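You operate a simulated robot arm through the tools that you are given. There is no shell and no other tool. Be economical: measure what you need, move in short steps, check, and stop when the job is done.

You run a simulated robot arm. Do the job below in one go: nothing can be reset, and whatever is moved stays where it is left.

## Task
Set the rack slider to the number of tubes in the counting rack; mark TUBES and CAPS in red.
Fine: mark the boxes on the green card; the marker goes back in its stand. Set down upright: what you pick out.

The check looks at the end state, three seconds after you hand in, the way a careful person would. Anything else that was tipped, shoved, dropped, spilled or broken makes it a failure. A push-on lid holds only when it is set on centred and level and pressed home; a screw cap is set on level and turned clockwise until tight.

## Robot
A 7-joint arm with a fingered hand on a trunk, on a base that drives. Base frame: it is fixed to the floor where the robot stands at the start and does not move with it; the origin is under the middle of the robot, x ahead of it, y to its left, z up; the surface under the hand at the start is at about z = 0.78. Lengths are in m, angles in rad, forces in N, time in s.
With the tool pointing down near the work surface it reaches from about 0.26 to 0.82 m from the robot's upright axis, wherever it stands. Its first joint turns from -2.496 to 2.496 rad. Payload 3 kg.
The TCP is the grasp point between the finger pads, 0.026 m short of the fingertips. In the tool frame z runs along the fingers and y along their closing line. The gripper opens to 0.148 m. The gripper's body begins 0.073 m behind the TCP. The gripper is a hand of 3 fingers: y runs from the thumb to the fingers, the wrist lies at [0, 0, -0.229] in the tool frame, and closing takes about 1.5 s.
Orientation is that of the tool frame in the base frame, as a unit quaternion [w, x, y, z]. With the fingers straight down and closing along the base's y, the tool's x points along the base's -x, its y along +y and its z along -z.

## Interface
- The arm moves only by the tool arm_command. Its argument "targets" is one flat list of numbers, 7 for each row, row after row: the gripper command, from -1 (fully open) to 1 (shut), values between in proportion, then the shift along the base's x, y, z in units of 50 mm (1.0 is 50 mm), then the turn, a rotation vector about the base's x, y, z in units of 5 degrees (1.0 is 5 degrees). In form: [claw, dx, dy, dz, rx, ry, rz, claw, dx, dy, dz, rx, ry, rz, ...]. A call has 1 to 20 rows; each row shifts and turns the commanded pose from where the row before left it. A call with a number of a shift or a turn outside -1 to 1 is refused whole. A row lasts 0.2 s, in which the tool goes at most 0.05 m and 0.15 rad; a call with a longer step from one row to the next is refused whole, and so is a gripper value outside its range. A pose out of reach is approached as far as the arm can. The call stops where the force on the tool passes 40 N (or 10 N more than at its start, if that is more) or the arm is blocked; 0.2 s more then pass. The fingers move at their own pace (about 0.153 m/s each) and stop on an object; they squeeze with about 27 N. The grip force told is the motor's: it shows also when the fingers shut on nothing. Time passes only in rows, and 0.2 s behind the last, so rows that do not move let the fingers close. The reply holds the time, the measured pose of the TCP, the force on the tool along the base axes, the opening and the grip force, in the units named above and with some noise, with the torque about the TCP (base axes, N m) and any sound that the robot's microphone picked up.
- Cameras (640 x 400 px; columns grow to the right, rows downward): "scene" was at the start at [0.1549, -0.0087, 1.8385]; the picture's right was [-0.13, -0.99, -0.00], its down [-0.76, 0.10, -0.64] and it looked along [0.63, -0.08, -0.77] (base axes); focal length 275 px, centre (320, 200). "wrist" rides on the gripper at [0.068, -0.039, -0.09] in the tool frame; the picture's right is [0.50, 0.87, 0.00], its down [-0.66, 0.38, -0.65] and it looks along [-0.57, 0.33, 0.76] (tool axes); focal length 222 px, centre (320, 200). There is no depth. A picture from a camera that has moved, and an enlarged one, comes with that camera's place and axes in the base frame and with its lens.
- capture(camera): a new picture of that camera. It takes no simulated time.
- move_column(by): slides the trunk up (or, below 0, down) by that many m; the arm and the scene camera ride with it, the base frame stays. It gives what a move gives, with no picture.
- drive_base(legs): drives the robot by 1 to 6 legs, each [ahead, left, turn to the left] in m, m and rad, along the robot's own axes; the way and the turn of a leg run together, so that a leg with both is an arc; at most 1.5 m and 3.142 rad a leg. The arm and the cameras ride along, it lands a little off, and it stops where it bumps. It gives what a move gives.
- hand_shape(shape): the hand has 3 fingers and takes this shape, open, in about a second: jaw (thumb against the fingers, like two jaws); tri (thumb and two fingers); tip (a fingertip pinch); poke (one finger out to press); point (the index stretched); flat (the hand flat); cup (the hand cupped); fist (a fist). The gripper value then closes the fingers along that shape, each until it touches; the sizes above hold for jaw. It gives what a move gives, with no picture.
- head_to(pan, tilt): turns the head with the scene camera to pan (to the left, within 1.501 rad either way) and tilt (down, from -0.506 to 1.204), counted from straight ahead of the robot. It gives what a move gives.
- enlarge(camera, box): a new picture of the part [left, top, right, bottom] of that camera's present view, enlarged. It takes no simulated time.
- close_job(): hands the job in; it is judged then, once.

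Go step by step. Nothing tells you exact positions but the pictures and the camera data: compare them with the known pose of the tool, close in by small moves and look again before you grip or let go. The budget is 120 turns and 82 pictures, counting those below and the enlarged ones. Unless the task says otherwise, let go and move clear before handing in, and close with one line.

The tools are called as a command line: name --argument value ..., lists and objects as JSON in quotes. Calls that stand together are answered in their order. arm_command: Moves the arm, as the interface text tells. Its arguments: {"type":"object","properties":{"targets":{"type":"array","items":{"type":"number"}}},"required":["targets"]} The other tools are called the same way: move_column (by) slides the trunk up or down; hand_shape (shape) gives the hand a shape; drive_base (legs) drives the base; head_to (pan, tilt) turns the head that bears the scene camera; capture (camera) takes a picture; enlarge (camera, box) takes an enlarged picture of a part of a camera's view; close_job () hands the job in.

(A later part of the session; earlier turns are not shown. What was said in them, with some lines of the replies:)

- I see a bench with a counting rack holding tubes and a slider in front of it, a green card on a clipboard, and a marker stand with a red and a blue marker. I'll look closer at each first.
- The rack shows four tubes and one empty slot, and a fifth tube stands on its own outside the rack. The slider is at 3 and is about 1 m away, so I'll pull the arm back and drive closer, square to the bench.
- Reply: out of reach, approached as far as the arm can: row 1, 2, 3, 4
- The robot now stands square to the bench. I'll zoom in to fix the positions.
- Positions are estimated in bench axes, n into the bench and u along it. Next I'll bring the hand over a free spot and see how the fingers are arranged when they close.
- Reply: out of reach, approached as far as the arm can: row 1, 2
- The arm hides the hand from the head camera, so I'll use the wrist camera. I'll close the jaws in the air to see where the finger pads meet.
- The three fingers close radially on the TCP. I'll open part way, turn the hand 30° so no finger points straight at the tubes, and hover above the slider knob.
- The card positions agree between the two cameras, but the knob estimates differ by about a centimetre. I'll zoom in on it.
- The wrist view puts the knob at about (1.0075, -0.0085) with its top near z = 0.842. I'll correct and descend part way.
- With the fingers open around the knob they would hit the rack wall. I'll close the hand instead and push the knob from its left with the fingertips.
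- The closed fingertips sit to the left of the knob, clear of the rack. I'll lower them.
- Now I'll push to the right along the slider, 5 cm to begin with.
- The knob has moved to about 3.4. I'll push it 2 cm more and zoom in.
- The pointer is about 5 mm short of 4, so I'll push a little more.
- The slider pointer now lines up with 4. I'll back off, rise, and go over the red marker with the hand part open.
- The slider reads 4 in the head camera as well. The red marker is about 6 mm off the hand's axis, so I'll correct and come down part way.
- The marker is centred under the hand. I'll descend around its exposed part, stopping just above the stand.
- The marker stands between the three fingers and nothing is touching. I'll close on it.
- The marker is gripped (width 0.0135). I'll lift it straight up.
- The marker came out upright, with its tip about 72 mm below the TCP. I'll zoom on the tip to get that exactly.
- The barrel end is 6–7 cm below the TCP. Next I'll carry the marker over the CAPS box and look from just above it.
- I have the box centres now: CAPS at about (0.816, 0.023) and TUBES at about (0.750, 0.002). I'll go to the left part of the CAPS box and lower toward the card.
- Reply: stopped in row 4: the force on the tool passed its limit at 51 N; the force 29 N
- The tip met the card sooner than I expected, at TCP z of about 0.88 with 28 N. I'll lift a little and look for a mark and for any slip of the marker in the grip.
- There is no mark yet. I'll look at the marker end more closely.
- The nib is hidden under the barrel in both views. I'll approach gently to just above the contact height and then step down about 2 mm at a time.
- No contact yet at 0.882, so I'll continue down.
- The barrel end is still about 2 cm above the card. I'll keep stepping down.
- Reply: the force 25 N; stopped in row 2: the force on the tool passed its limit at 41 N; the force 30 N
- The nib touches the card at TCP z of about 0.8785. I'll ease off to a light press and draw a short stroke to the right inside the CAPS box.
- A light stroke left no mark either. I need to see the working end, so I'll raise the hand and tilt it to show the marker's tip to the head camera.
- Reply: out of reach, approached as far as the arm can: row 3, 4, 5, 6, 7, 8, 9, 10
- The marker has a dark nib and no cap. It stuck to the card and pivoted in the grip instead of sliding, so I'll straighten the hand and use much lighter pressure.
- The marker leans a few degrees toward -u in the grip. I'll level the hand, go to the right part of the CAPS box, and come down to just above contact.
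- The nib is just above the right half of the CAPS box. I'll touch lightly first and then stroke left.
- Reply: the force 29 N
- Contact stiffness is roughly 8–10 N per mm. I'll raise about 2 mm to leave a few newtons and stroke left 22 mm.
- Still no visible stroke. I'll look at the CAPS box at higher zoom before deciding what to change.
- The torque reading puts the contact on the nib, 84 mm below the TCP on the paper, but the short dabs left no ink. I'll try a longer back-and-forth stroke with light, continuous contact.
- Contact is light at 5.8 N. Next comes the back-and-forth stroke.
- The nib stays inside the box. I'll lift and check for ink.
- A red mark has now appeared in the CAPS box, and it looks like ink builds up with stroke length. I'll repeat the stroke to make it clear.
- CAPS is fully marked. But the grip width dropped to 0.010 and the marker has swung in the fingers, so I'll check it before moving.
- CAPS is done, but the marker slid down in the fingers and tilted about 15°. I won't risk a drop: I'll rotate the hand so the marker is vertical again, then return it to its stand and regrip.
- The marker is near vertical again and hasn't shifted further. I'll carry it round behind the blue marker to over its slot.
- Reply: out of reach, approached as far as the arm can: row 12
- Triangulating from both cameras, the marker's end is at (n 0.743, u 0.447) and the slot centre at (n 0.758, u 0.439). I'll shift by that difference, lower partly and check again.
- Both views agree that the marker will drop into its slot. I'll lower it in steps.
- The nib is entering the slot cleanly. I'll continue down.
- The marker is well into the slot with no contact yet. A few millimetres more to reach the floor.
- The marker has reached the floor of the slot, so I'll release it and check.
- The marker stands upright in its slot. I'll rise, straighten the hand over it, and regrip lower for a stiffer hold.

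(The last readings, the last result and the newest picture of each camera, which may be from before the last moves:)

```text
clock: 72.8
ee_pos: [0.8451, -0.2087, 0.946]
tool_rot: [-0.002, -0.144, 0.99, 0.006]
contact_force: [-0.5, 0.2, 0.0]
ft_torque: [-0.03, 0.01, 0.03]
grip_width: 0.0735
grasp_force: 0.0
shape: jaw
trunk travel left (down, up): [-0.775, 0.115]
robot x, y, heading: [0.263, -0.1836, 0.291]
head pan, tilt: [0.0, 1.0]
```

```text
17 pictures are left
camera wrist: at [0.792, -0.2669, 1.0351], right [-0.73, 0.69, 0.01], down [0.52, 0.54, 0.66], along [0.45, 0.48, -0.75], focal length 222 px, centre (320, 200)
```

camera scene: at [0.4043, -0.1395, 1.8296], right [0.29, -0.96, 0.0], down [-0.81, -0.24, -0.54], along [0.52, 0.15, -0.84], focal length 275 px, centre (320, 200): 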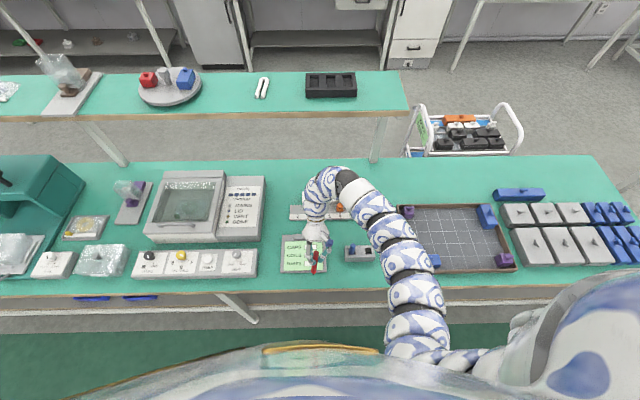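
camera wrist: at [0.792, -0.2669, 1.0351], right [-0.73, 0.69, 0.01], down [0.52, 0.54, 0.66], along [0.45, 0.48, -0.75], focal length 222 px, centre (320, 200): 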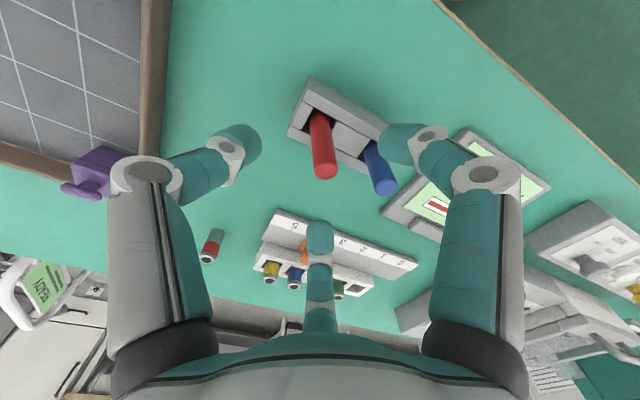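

The marker's top leans slightly toward -u. I'll shift 3 mm to suit and descend lower around it.

arm_command --targets '[0, 0.03, 0.07, -0.5, 0, 0, 0, 0, 0, 0, -0.5, 0, 0, 0, 0, 0, 0, -0.5, 0, 0, 0, 0, 0, 0, -0.3, 0, 0, 0, 0, 0, 0, 0, 0, 0, 0]'

capture --camera "wrist"

```text
clock: 74.0
ee_pos: [0.8472, -0.2085, 0.8557]
tool_rot: [-0.002, -0.144, 0.99, 0.004]
contact_force: [0.2, 0.2, 0.4]
ft_torque: [-0.02, 0.04, -0.01]
grip_width: 0.0737
grasp_force: 0.0
shape: jaw
trunk travel left (down, up): [-0.775, 0.115]
robot x, y, heading: [0.2646, -0.1876, 0.288]
head pan, tilt: [0.0, 1.0]
```

```text
16 pictures are left
camera wrist: at [0.7934, -0.2649, 0.9442], right [-0.73, 0.69, 0.01], down [0.52, 0.54, 0.66], along [0.45, 0.48, -0.75], focal length 222 px, centre (320, 200)
```

wrist: 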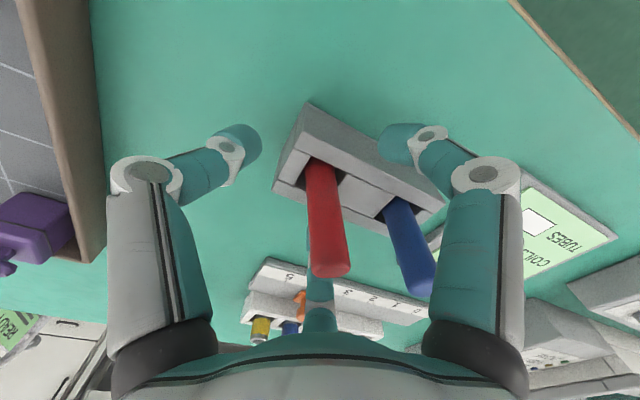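

The marker is between the fingers with no contact. I'll close now.

arm_command --targets '[0.4, 0, 0, 0, 0, 0, 0, 0.7, 0, 0, 0, 0, 0, 0, 1, 0, 0, 0, 0, 0, 0, 1, 0, 0, 0, 0, 0, 0, 1, 0, 0, 0, 0, 0, 0, 1, 0, 0, 0, 0, 0, 0]'

arm_command --targets '[1, 0, 0, 0.4, 0, 0, 0, 1, 0, 0, 0.4, 0, 0, 0, 1, 0, 0, 0.5, 0, 0, 0, 1, 0, 0, 0.5, 0, 0, 0, 1, 0, 0, 0.5, 0, 0, 0, 1, 0, 0, 0, 0, 0, 0]'

capture --camera "wrist"

```text
clock: 75.3
ee_pos: [0.8471, -0.2087, 0.8552]
tool_rot: [0.0, -0.144, 0.989, 0.005]
contact_force: [9.3, -8.4, 8.1]
ft_torque: [-0.33, -0.38, 0.14]
grip_width: 0.0328
grasp_force: 26.2
shape: jaw
trunk travel left (down, up): [-0.775, 0.115]
robot x, y, heading: [0.2619, -0.1834, 0.29]
head pan, tilt: [0.0, 1.0]
```

```text
clock: 76.8
ee_pos: [0.848, -0.2069, 0.9716]
tool_rot: [-0.001, -0.144, 0.99, 0.006]
contact_force: [-0.4, 0.1, 1.0]
ft_torque: [0.0, -0.01, -0.01]
grip_width: 0.0229
grasp_force: 27.3
shape: jaw
trunk travel left (down, up): [-0.775, 0.115]
robot x, y, heading: [0.2643, -0.1861, 0.291]
head pan, tilt: [0.0, 1.0]
```

```text
15 pictures are left
camera wrist: at [0.7942, -0.2636, 1.0605], right [-0.73, 0.69, 0.01], down [0.52, 0.54, 0.66], along [0.45, 0.48, -0.75], focal length 222 px, centre (320, 200)
```

wrist: 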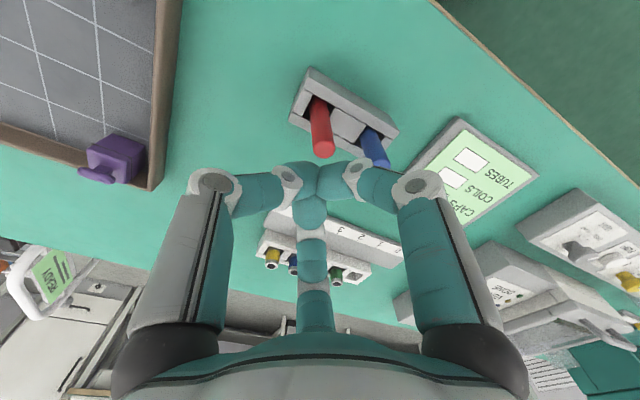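

The fingers closed against the stand because I was too low; the marker stayed safely in its slot. I'll open and regrip at the height that worked before, centred better.

arm_command --targets '[0, 0, 0, 0, 0, 0, 0, 0, 0, 0, 0, 0, 0, 0, 0, 0.04, 0.08, -0.5, 0, 0, 0, 0, 0, 0, -0.5, 0, 0, 0, 0, 0, 0, -0.5, 0, 0, 0, 0, 0, 0, -0.49, 0, 0, 0, 0, 0, 0, 0, 0, 0, 0]'

arm_command --targets '[0.4, 0, 0, 0, 0, 0, 0, 0.7, 0, 0, 0, 0, 0, 0, 1, 0, 0, 0, 0, 0, 0, 1, 0, 0, 0, 0, 0, 0, 1, 0, 0, 0, 0, 0, 0, 1, 0, 0, 0, 0, 0, 0]'

capture --camera "wrist"

```text
clock: 78.3
ee_pos: [0.8478, -0.2033, 0.8701]
tool_rot: [-0.002, -0.144, 0.99, 0.005]
contact_force: [-0.6, 0.5, -0.4]
ft_torque: [0.01, -0.04, -0.03]
grip_width: 0.0734
grasp_force: 0.0
shape: jaw
trunk travel left (down, up): [-0.775, 0.115]
robot x, y, heading: [0.2625, -0.1814, 0.289]
head pan, tilt: [0.0, 1.0]
```

```text
clock: 79.8
ee_pos: [0.8487, -0.203, 0.8704]
tool_rot: [-0.001, -0.145, 0.989, 0.005]
contact_force: [-0.1, -0.3, 0.8]
ft_torque: [-0.02, 0.01, 0.02]
grip_width: 0.0146
grasp_force: 26.4
shape: jaw
trunk travel left (down, up): [-0.775, 0.115]
robot x, y, heading: [0.2599, -0.1868, 0.292]
head pan, tilt: [0.0, 1.0]
```

```text
14 pictures are left
camera wrist: at [0.7958, -0.2601, 0.9598], right [-0.73, 0.69, 0.01], down [0.52, 0.54, 0.66], along [0.45, 0.48, -0.75], focal length 222 px, centre (320, 200)
```

wrist: 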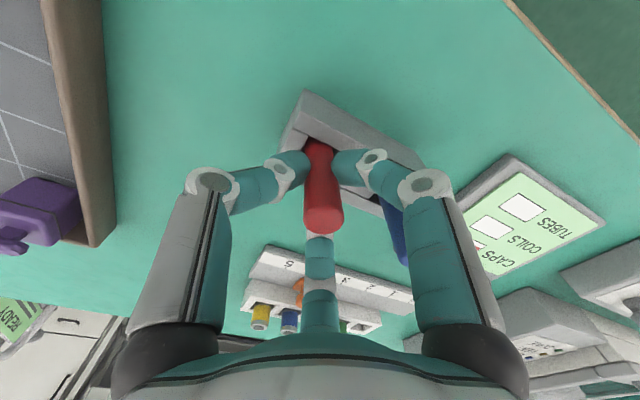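

The marker is gripped again. I'll lift it clear of the blue marker, carry it over to the TUBES box, and stop above it.

arm_command --targets '[1, 0, 0, 0.5, 0, 0, 0, 1, 0, 0, 0.5, 0, 0, 0, 1, 0, 0, 0.5, 0, 0, 0, 1, 0, 0, 0.5, 0, 0, 0, 1, 0, 0, 0.56, 0, 0, 0, 1, -0.215, 0.715, 0, 0, 0, 0, 1, -0.215, 0.715, 0, 0, 0, 0, 1, -0.215, 0.715, 0, 0, 0, 0, 1, -0.215, 0.715, 0, 0, 0, 0, 1, -0.215, 0.715, 0, 0, 0, 0, 1, -0.215, 0.715, 0, 0, 0, 0, 1, -0.348, -0.104, -0.6, 0, 0, 0, 1, -0.348, -0.104, -0.6, 0, 0, 0, 1, 0, 0, 0, 0, 0, 0]'

enlarge --camera "scene" --box '[270, 230, 350, 280]'

```text
clock: 82.8
ee_pos: [0.7485, 0.0021, 0.9394]
tool_rot: [-0.002, -0.144, 0.99, 0.005]
contact_force: [-0.4, -0.6, 0.3]
ft_torque: [0.0, 0.03, -0.01]
grip_width: 0.0151
grasp_force: 27.4
shape: jaw
trunk travel left (down, up): [-0.775, 0.115]
robot x, y, heading: [0.2617, -0.1829, 0.289]
head pan, tilt: [0.0, 1.0]
```

```text
8.00 times, centred on (310, 255) of scene
camera zoom: at [0.4045, -0.1396, 1.8296], right [0.29, -0.96, 0.0], down [-0.81, -0.24, -0.54], along [0.52, 0.15, -0.84], focal length 2198 px, centre (400, -240)
```

zoom: 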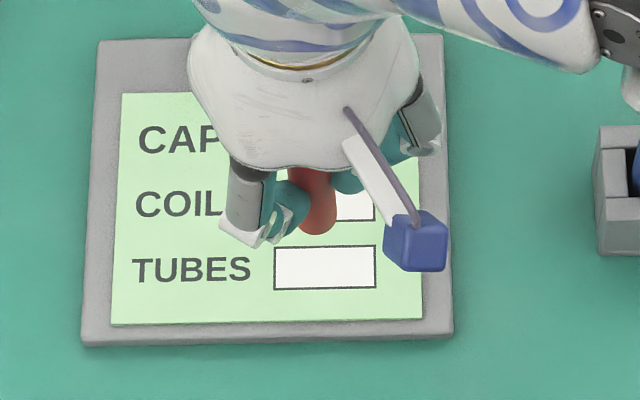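

The alignment looks right. I'll nudge 2 mm forward and descend gently to contact.

arm_command --targets '[1, 0.04, -0.02, -0.5, 0, 0, 0, 1, 0, 0, -0.5, 0, 0, 0, 1, 0, 0, -0.2, 0, 0, 0, 1, 0, 0, 0, 0, 0, 0]'

arm_command --targets '[1, 0, 0, -0.03, 0, 0, 0, 1, 0, 0, 0, 0, 0, 0]'

arm_command --targets '[1, 0, 0, -0.03, 0, 0, 0, 1, 0, 0, 0, 0, 0, 0]'

```text
clock: 83.8
ee_pos: [0.7498, -0.0009, 0.88]
tool_rot: [-0.001, -0.145, 0.989, 0.005]
contact_force: [0.1, 0.2, -0.1]
ft_torque: [-0.01, 0.01, 0.01]
grip_width: 0.0149
grasp_force: 26.7
shape: jaw
trunk travel left (down, up): [-0.775, 0.115]
robot x, y, heading: [0.2586, -0.1827, 0.286]
head pan, tilt: [0.0, 1.0]
```

```text
clock: 84.3
ee_pos: [0.7503, 0.0001, 0.8788]
tool_rot: [-0.002, -0.145, 0.989, 0.004]
contact_force: [0.0, 1.1, -0.3]
ft_torque: [-0.02, -0.01, 0.03]
grip_width: 0.0153
grasp_force: 27.1
shape: jaw
trunk travel left (down, up): [-0.775, 0.115]
robot x, y, heading: [0.2639, -0.1827, 0.289]
head pan, tilt: [0.0, 1.0]
```

```text
clock: 85.0
ee_pos: [0.7506, 0.0004, 0.8767]
tool_rot: [-0.001, -0.144, 0.99, 0.005]
contact_force: [-0.4, -0.6, 3.9]
ft_torque: [-0.01, 0.0, 0.01]
grip_width: 0.0151
grasp_force: 27.2
shape: jaw
trunk travel left (down, up): [-0.775, 0.115]
robot x, y, heading: [0.2651, -0.1823, 0.293]
head pan, tilt: [0.0, 1.0]
```

Contact is light at 3.9 N. I'll stroke back and forth within TUBES.

arm_command --targets '[1, 0.0403, -0.134, 0, 0, 0, 0, 1, 0.0403, -0.134, 0, 0, 0, 0, 1, -0.0403, 0.134, 0, 0, 0, 0, 1, -0.0403, 0.134, 0, 0, 0, 0, 1, -0.0403, 0.134, 0, 0, 0, 0, 1, -0.0403, 0.134, 0, 0, 0, 0, 1, 0.0403, -0.134, 0, 0, 0, 0, 1, 0.0403, -0.134, 0, 0, 0, 0, 1, 0.0403, -0.134, 0, 0, 0, 0, 1, 0.0403, -0.134, 0, 0, 0, 0, 1, -0.0403, 0.134, 0, 0, 0, 0, 1, -0.0403, 0.134, 0, 0, 0, 0, 1, 0, 0, 0, 0, 0, 0]'

arm_command --targets '[1, 0, 0, 0.4, 0, 0, 0, 1, 0, 0, 0.5, 0, 0, 0, 1, 0, 0, 0.4, 0, 0, 0, 1, 0, 0, 0, 0, 0, 0]'

enlarge --camera "scene" --box '[270, 230, 350, 280]'

```text
clock: 87.8
ee_pos: [0.7491, 0.0, 0.8762]
tool_rot: [-0.001, -0.145, 0.989, 0.004]
contact_force: [0.6, -0.1, 0.2]
ft_torque: [-0.01, -0.03, 0.02]
grip_width: 0.0148
grasp_force: 26.9
shape: jaw
trunk travel left (down, up): [-0.775, 0.115]
robot x, y, heading: [0.2588, -0.186, 0.291]
head pan, tilt: [0.0, 1.0]
```

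```text
clock: 88.8
ee_pos: [0.7514, 0.0, 0.9412]
tool_rot: [-0.001, -0.144, 0.989, 0.006]
contact_force: [-0.4, 0.5, -1.1]
ft_torque: [0.01, 0.01, 0.01]
grip_width: 0.0146
grasp_force: 27.1
shape: jaw
trunk travel left (down, up): [-0.775, 0.115]
robot x, y, heading: [0.2628, -0.1814, 0.294]
head pan, tilt: [0.0, 1.0]
```

```text
8.00 times, centred on (310, 255) of scene
camera zoom: at [0.4043, -0.1398, 1.8296], right [0.29, -0.96, 0.0], down [-0.81, -0.24, -0.54], along [0.52, 0.15, -0.84], focal length 2198 px, centre (400, -240)
```

zoom: 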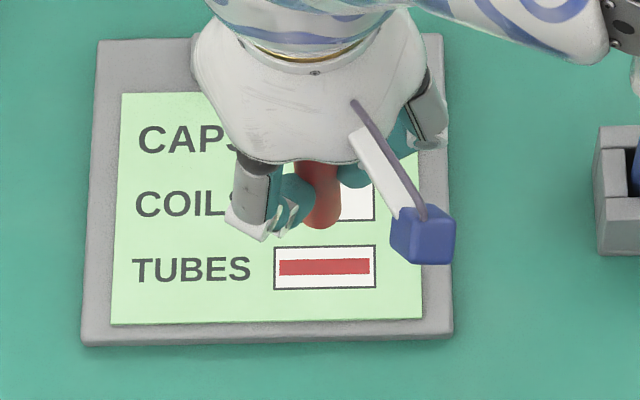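

Both boxes are now fully marked in red and the grip is steady. I'll carry the marker back over its slot.

arm_command --targets '[1, 0.348, 0.104, 0.6, 0, 0, 0, 1, 0.348, 0.104, 0.6, 0, 0, 0, 1, 0.208, -0.711, 0, 0, 0, 0, 1, 0.208, -0.711, 0, 0, 0, 0, 1, 0.208, -0.711, 0, 0, 0, 0, 1, 0.208, -0.711, 0, 0, 0, 0, 1, 0.208, -0.711, 0, 0, 0, 0, 1, 0.208, -0.711, 0, 0, 0, 0, 1, 0, 0, 0, 0, 0, 0, 1, 0, 0, -0.6, 0, 0, 0, 1, 0, 0, -0.6, 0, 0, 0, 1, 0, 0, 0, 0, 0, 0]'

enlarge --camera "wrist" --box '[240, 60, 400, 160]'

enlarge --camera "scene" --box '[330, 220, 390, 258]'

```text
clock: 91.3
ee_pos: [0.8507, -0.1999, 0.9419]
tool_rot: [-0.001, -0.146, 0.989, 0.004]
contact_force: [0.8, -0.2, -0.5]
ft_torque: [0.02, -0.01, 0.01]
grip_width: 0.0151
grasp_force: 26.7
shape: jaw
trunk travel left (down, up): [-0.775, 0.115]
robot x, y, heading: [0.2618, -0.1843, 0.293]
head pan, tilt: [0.0, 1.0]
```

```text
4.00 times, centred on (320, 110) of wrist
camera zoom: at [0.7981, -0.2574, 1.031], right [-0.73, 0.69, 0.01], down [0.52, 0.54, 0.66], along [0.45, 0.48, -0.75], focal length 888 px, centre (320, 560)
```

zoom: 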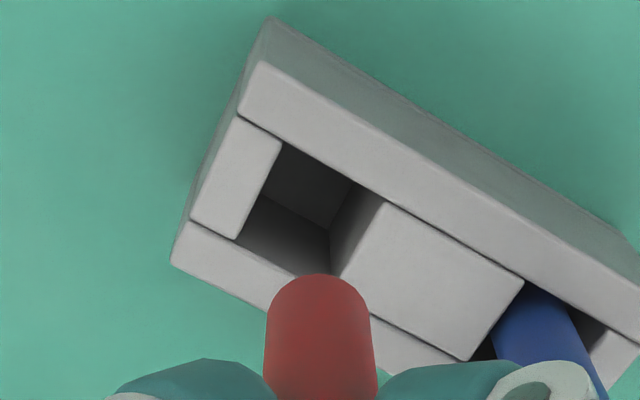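

```text
10.53 times, centred on (360, 239) of scene
camera zoom: at [0.4043, -0.1399, 1.8296], right [0.29, -0.96, 0.0], down [-0.81, -0.24, -0.54], along [0.52, 0.15, -0.84], focal length 2892 px, centre (-101, -210)
```

zoom: 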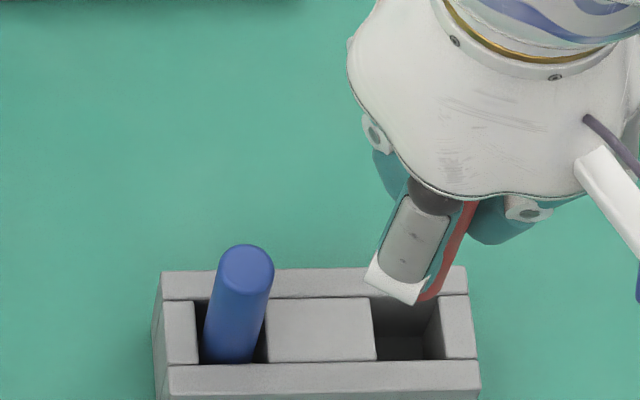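

Both views say the marker's end needs to shift about 4 mm in +n and 6 mm in +u. I'll correct and start lowering.

arm_command --targets '[1, 0.104, -0.09, 0, 0, 0, 0, 1, 0, 0, -0.3, 0, 0, 0, 1, 0, 0, -0.2, 0, 0, 0, 1, 0, 0, 0, 0, 0, 0]'

enlarge --camera "wrist" --box '[240, 60, 400, 160]'

```text
clock: 92.3
ee_pos: [0.8538, -0.2056, 0.9172]
tool_rot: [-0.001, -0.144, 0.99, 0.005]
contact_force: [0.2, -0.3, -0.4]
ft_torque: [0.03, 0.01, -0.02]
grip_width: 0.0151
grasp_force: 26.8
shape: jaw
trunk travel left (down, up): [-0.775, 0.115]
robot x, y, heading: [0.263, -0.182, 0.288]
head pan, tilt: [0.0, 1.0]
```

```text
4.00 times, centred on (320, 110) of wrist
camera zoom: at [0.8017, -0.2631, 1.0066], right [-0.73, 0.69, 0.01], down [0.52, 0.54, 0.66], along [0.45, 0.48, -0.75], focal length 888 px, centre (320, 560)
```

zoom: 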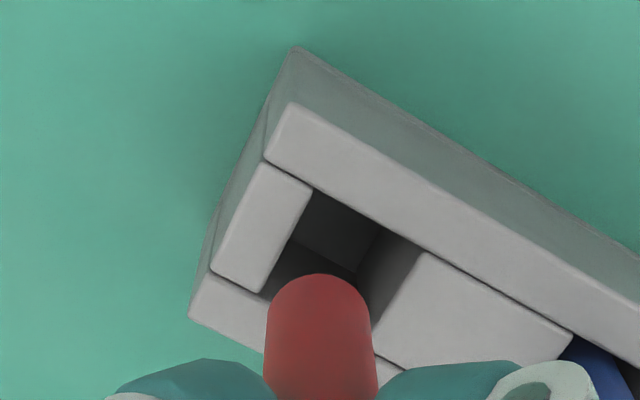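

It's aligned within about 2 mm. I'll lower it into the slot in steps until it meets the floor.

arm_command --targets '[1, 0.02, 0, -0.25, 0, 0, 0, 1, 0, 0, -0.25, 0, 0, 0, 1, 0, 0, 0, 0, 0, 0]'

arm_command --targets '[1, 0, 0, -0.15, 0, 0, 0, 1, 0, 0, -0.1, 0, 0, 0, 1, 0, 0, 0, 0, 0, 0]'

enlarge --camera "wrist" --box '[220, 80, 420, 240]'

```text
clock: 93.0
ee_pos: [0.8561, -0.2038, 0.8983]
tool_rot: [0.004, -0.147, 0.989, 0.007]
contact_force: [-4.9, -5.5, 35.2]
ft_torque: [-0.21, 0.18, -0.04]
grip_width: 0.0174
grasp_force: 27.0
shape: jaw
trunk travel left (down, up): [-0.775, 0.115]
robot x, y, heading: [0.2661, -0.1849, 0.29]
head pan, tilt: [0.0, 1.0]
stopped in row 3: the force on the tool passed its limit at 45 N (the readings are from after the stop); the commanded pose is now the measured one
```

```text
clock: 93.3
ee_pos: [0.8576, -0.2023, 0.8959]
tool_rot: [0.005, -0.147, 0.989, 0.007]
contact_force: [-5.7, -7.3, 41.6]
ft_torque: [-0.26, 0.19, -0.01]
grip_width: 0.0184
grasp_force: 26.8
shape: jaw
trunk travel left (down, up): [-0.775, 0.115]
robot x, y, heading: [0.2638, -0.1815, 0.29]
head pan, tilt: [0.0, 1.0]
stopped in row 1: the force on the tool passed its limit at 53 N (the readings are from after the stop); the commanded pose is now the measured one
```

```text
2.50 times, centred on (320, 160) of wrist
camera zoom: at [0.8037, -0.2612, 0.9843], right [-0.73, 0.68, 0.0], down [0.51, 0.54, 0.67], along [0.45, 0.49, -0.74], focal length 555 px, centre (320, 300)
```

zoom: 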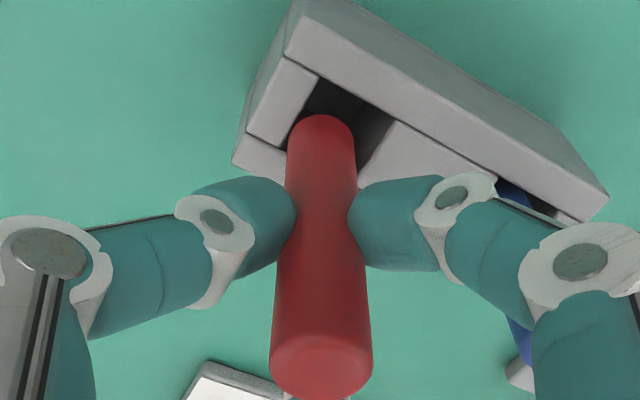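

The barrel's edge caught on the rear rim: the torque puts the contact at +n, -u. I'll back up a little, shift toward -n and +u, and lower gently.

arm_command --targets '[1, 0, 0, 0.16, 0, 0, 0, 1, -0.08, -0.086, 0, 0, 0, 0, 1, 0, 0, 0, 0, 0, 0]'

arm_command --targets '[1, 0, 0, -0.08, 0, 0, 0, 1, 0, 0, 0, 0, 0, 0]'

arm_command --targets '[1, 0, 0, -0.06, 0, 0, 0, 1, 0, 0, 0, 0, 0, 0]'

```text
clock: 94.1
ee_pos: [0.8544, -0.2091, 0.9021]
tool_rot: [0.002, -0.146, 0.989, 0.007]
contact_force: [0.0, 0.6, 0.3]
ft_torque: [0.01, 0.01, 0.03]
grip_width: 0.0166
grasp_force: 26.9
shape: jaw
trunk travel left (down, up): [-0.775, 0.115]
robot x, y, heading: [0.2622, -0.1846, 0.291]
head pan, tilt: [0.0, 1.0]
```

```text
clock: 94.7
ee_pos: [0.8545, -0.208, 0.8991]
tool_rot: [0.004, -0.146, 0.989, 0.007]
contact_force: [-0.2, 0.7, 3.4]
ft_torque: [-0.03, 0.01, 0.03]
grip_width: 0.017
grasp_force: 26.9
shape: jaw
trunk travel left (down, up): [-0.775, 0.115]
robot x, y, heading: [0.2633, -0.1849, 0.29]
head pan, tilt: [0.0, 1.0]
```

```text
clock: 95.3
ee_pos: [0.8527, -0.2074, 0.8964]
tool_rot: [0.005, -0.147, 0.989, 0.007]
contact_force: [1.6, 4.5, 28.0]
ft_torque: [-0.01, -0.05, 0.04]
grip_width: 0.0175
grasp_force: 26.7
shape: jaw
trunk travel left (down, up): [-0.775, 0.115]
robot x, y, heading: [0.2628, -0.1839, 0.292]
head pan, tilt: [0.0, 1.0]
```

Now it touches on the opposite side, so the right place lies between the two. I'll back off, look, and take the midpoint.

arm_command --targets '[1, 0, 0, 0.16, 0, 0, 0, 1, 0.04, 0.04, 0, 0, 0, 0, 1, 0, 0, 0, 0, 0, 0]'

enlarge --camera "wrist" --box '[260, 90, 380, 165]'

enlarge --camera "scene" --box '[340, 225, 390, 257]'

```text
clock: 96.1
ee_pos: [0.8561, -0.2069, 0.9023]
tool_rot: [0.004, -0.146, 0.989, 0.007]
contact_force: [0.5, -0.4, -0.3]
ft_torque: [0.0, 0.0, 0.03]
grip_width: 0.0167
grasp_force: 26.8
shape: jaw
trunk travel left (down, up): [-0.775, 0.115]
robot x, y, heading: [0.2606, -0.1818, 0.289]
head pan, tilt: [0.0, 1.0]
```

```text
5.33 times, centred on (320, 128) of wrist
camera zoom: at [0.803, -0.264, 0.9909], right [-0.73, 0.68, 0.01], down [0.51, 0.54, 0.66], along [0.45, 0.49, -0.75], focal length 1185 px, centre (320, 587)
```

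zoom: 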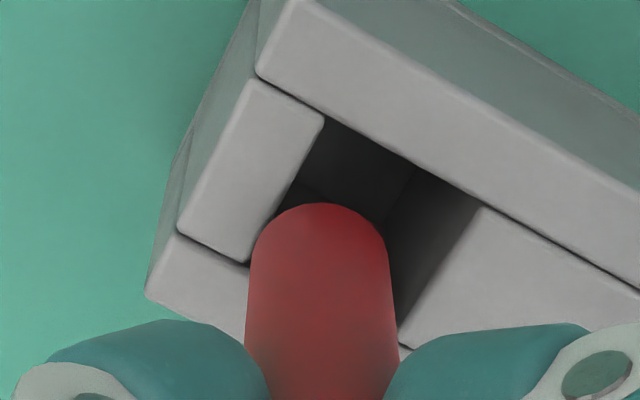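

```text
12.50 times, centred on (365, 241) of scene
camera zoom: at [0.4041, -0.14, 1.8295], right [0.29, -0.96, 0.0], down [-0.81, -0.24, -0.54], along [0.52, 0.15, -0.84], focal length 3434 px, centre (-242, -312)
```

zoom: 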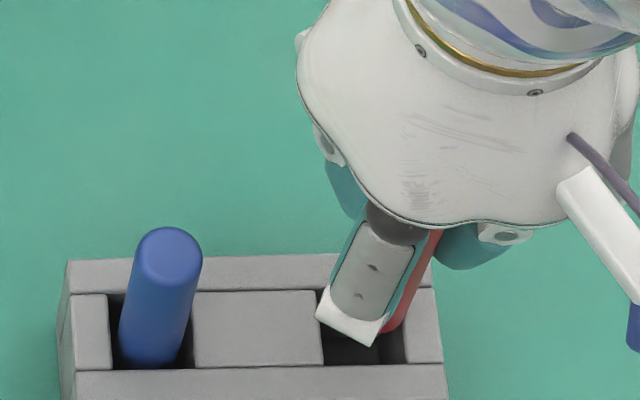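

The wrist view shows the barrel up against the +u wall of the slot. I'll move about 5 mm in -u and 2 mm in -n, then lower gently.

arm_command --targets '[1, -0.054, 0.09, 0, 0, 0, 0, 1, 0, 0, -0.08, 0, 0, 0, 1, 0, 0, 0, 0, 0, 0]'

arm_command --targets '[1, 0, 0, -0.06, 0, 0, 0, 1, 0, 0, 0, 0, 0, 0]'

arm_command --targets '[1, 0, 0, -0.06, 0, 0, 0, 1, 0, 0, 0, 0, 0, 0]'

```text
clock: 96.9
ee_pos: [0.8539, -0.2015, 0.898]
tool_rot: [0.004, -0.146, 0.989, 0.006]
contact_force: [-0.4, -0.3, -0.5]
ft_torque: [0.04, 0.02, 0.03]
grip_width: 0.0167
grasp_force: 26.7
shape: jaw
trunk travel left (down, up): [-0.775, 0.115]
robot x, y, heading: [0.2604, -0.1855, 0.291]
head pan, tilt: [0.0, 1.0]
```

```text
clock: 97.5
ee_pos: [0.8534, -0.2012, 0.8967]
tool_rot: [0.004, -0.146, 0.989, 0.007]
contact_force: [-3.0, -3.8, 23.1]
ft_torque: [-0.15, -0.01, -0.03]
grip_width: 0.0172
grasp_force: 26.5
shape: jaw
trunk travel left (down, up): [-0.775, 0.115]
robot x, y, heading: [0.2629, -0.1851, 0.29]
head pan, tilt: [0.0, 1.0]
```

```text
clock: 97.9
ee_pos: [0.8525, -0.2007, 0.8951]
tool_rot: [0.006, -0.146, 0.989, 0.007]
contact_force: [-5.7, -6.1, 38.6]
ft_torque: [-0.21, 0.1, -0.04]
grip_width: 0.0178
grasp_force: 27.2
shape: jaw
trunk travel left (down, up): [-0.775, 0.115]
robot x, y, heading: [0.2586, -0.1858, 0.29]
head pan, tilt: [0.0, 1.0]
stopped in row 2: the force on the tool passed its limit at 43 N (the readings are from after the stop); the commanded pose is now the measured one
```

Contact is again on the +n rim. The spot where I gripped it was n = 0.754, so I'll shift about 3.5 mm to -n and 2 mm to +u.

arm_command --targets '[1, 0, 0, 0.14, 0, 0, 0, 1, -0.054, -0.066, 0, 0, 0, 0, 1, 0, 0, -0.06, 0, 0, 0, 1, 0, 0, 0, 0, 0, 0]'

arm_command --targets '[1, 0, 0, -0.08, 0, 0, 0, 1, 0, 0, 0, 0, 0, 0]'

arm_command --targets '[1, 0, 0, -0.06, 0, 0, 0, 1, 0, 0, 0, 0, 0, 0]'

```text
clock: 98.9
ee_pos: [0.8511, -0.2038, 0.8975]
tool_rot: [0.004, -0.145, 0.989, 0.006]
contact_force: [0.4, -0.1, -0.2]
ft_torque: [0.02, 0.0, -0.03]
grip_width: 0.0168
grasp_force: 27.0
shape: jaw
trunk travel left (down, up): [-0.775, 0.115]
robot x, y, heading: [0.2598, -0.1845, 0.286]
head pan, tilt: [0.0, 1.0]
```

```text
clock: 99.5
ee_pos: [0.8514, -0.2046, 0.8936]
tool_rot: [0.004, -0.145, 0.989, 0.007]
contact_force: [-0.7, -0.1, 0.0]
ft_torque: [0.0, -0.01, -0.02]
grip_width: 0.0168
grasp_force: 27.2
shape: jaw
trunk travel left (down, up): [-0.775, 0.115]
robot x, y, heading: [0.2615, -0.1831, 0.292]
head pan, tilt: [0.0, 1.0]
```

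```text
clock: 100.1
ee_pos: [0.8514, -0.2054, 0.8918]
tool_rot: [0.005, -0.146, 0.989, 0.006]
contact_force: [-0.1, 0.5, -0.4]
ft_torque: [0.01, 0.0, 0.02]
grip_width: 0.0169
grasp_force: 27.0
shape: jaw
trunk travel left (down, up): [-0.775, 0.115]
robot x, y, heading: [0.2608, -0.1839, 0.287]
head pan, tilt: [0.0, 1.0]
```

It is sliding in freely now, past the earlier catching height. I'll keep lowering.

arm_command --targets '[1, 0, 0, -0.12, 0, 0, 0, 1, 0, 0, 0, 0, 0, 0]'

arm_command --targets '[1, 0, 0, -0.12, 0, 0, 0, 1, 0, 0, 0, 0, 0, 0]'

arm_command --targets '[1, 0, 0, -0.1, 0, 0, 0, 1, 0, 0, 0, 0, 0, 0]'

```text
clock: 100.7
ee_pos: [0.8501, -0.2046, 0.8851]
tool_rot: [0.005, -0.146, 0.989, 0.007]
contact_force: [0.4, 0.0, 0.3]
ft_torque: [0.01, -0.01, 0.0]
grip_width: 0.017
grasp_force: 27.1
shape: jaw
trunk travel left (down, up): [-0.775, 0.115]
robot x, y, heading: [0.2618, -0.1849, 0.294]
head pan, tilt: [0.0, 1.0]
```

```text
clock: 101.3
ee_pos: [0.851, -0.2049, 0.8794]
tool_rot: [0.005, -0.145, 0.989, 0.007]
contact_force: [0.2, -0.6, -0.4]
ft_torque: [-0.01, 0.0, 0.01]
grip_width: 0.0171
grasp_force: 26.8
shape: jaw
trunk travel left (down, up): [-0.775, 0.115]
robot x, y, heading: [0.2661, -0.1837, 0.29]
head pan, tilt: [0.0, 1.0]
```

```text
clock: 101.9
ee_pos: [0.8508, -0.2044, 0.8746]
tool_rot: [0.005, -0.146, 0.989, 0.006]
contact_force: [0.0, -0.2, -0.1]
ft_torque: [-0.06, -0.03, -0.04]
grip_width: 0.0172
grasp_force: 26.7
shape: jaw
trunk travel left (down, up): [-0.775, 0.115]
robot x, y, heading: [0.2601, -0.1835, 0.291]
head pan, tilt: [0.0, 1.0]
```

arm_command --targets '[1, 0, 0, -0.08, 0, 0, 0, 1, 0, 0, 0, 0, 0, 0]'

arm_command --targets '[1, 0, 0, -0.06, 0, 0, 0, 1, 0, 0, 0, 0, 0, 0]'

enlarge --camera "wrist" --box '[220, 80, 420, 240]'

```text
clock: 102.5
ee_pos: [0.8504, -0.2052, 0.869]
tool_rot: [0.005, -0.146, 0.989, 0.007]
contact_force: [-0.1, -1.4, 0.3]
ft_torque: [-0.02, 0.02, 0.0]
grip_width: 0.0169
grasp_force: 26.8
shape: jaw
trunk travel left (down, up): [-0.775, 0.115]
robot x, y, heading: [0.2595, -0.1831, 0.29]
head pan, tilt: [0.0, 1.0]
```

```text
clock: 103.1
ee_pos: [0.8511, -0.2041, 0.8674]
tool_rot: [0.006, -0.147, 0.989, 0.007]
contact_force: [0.8, 0.0, 16.3]
ft_torque: [-0.07, 0.0, 0.0]
grip_width: 0.0168
grasp_force: 26.8
shape: jaw
trunk travel left (down, up): [-0.775, 0.115]
robot x, y, heading: [0.2597, -0.185, 0.288]
head pan, tilt: [0.0, 1.0]
```

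```text
2.50 times, centred on (320, 160) of wrist
camera zoom: at [0.797, -0.262, 0.9556], right [-0.73, 0.68, 0.0], down [0.51, 0.54, 0.67], along [0.45, 0.49, -0.75], focal length 555 px, centre (320, 300)
```

zoom: 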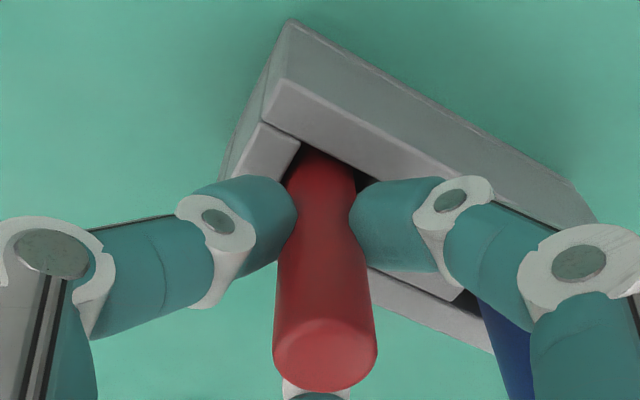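

The marker is seated on the slot floor (16 N). I'll release it, rise straight up and retract, leaving the bench in view.

arm_command --targets '[1, 0, 0, 0.03, 0, 0, 0, 0.6, 0, 0, 0, 0, 0, 0, 0.3, 0, 0, 0, 0, 0, 0, 0, 0, 0, 0, 0, 0, 0, 0, 0, 0, 0, 0, 0, 0, 0, 0, 0, 0.6, 0, 0, 0, 0, 0, 0, 0.6, 0, 0, 0, 0, 0, 0, 0.7, 0, 0, 0, 0, 0, 0, 0.7, 0, 0, 0, 0, 0.3, -0.9, 0, 0, 0, 0, 0, 0.3, -0.9, 0, 0, 0, 0, 0, 0.3, -0.9, 0, 0, 0, 0, 0, 0.3, -0.9, 0, 0, 0, 0, 0, 0, 0, 0, 0, 0, 0]'

enlarge --camera "scene" --box '[260, 170, 400, 290]'

```text
clock: 106.1
ee_pos: [0.9098, -0.3839, 0.9984]
tool_rot: [0.004, -0.146, 0.989, 0.007]
contact_force: [0.1, 0.6, 0.6]
ft_torque: [0.0, 0.01, -0.01]
grip_width: 0.0736
grasp_force: 0.1
shape: jaw
trunk travel left (down, up): [-0.775, 0.115]
robot x, y, heading: [0.2624, -0.1829, 0.286]
head pan, tilt: [0.0, 1.0]
```

```text
3.33 times, centred on (330, 230) of scene
camera zoom: at [0.4042, -0.1398, 1.8296], right [0.29, -0.96, 0.0], down [-0.81, -0.24, -0.54], along [0.52, 0.15, -0.84], focal length 916 px, centre (287, 100)
```

zoom: 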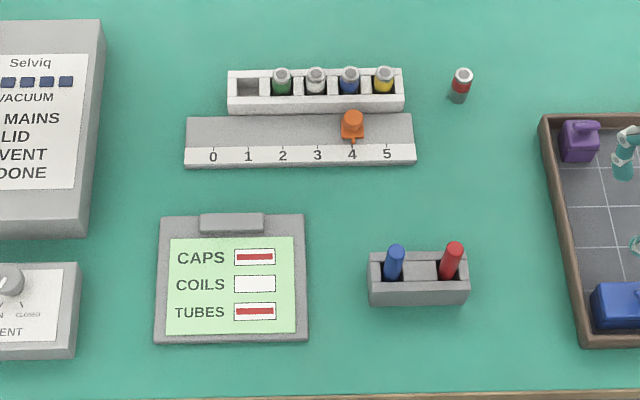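

The slider points at 4, CAPS and TUBES carry red marks with COILS left blank, and the red marker stands in its stand. The hand is clear, so I'm handing in.

close_job

```text
The job is handed in.
```

The job is handed in: the rack slider is at 4 for the four tubes, CAPS and TUBES are marked in red with COILS left blank, and the red marker is back upright in its stand.
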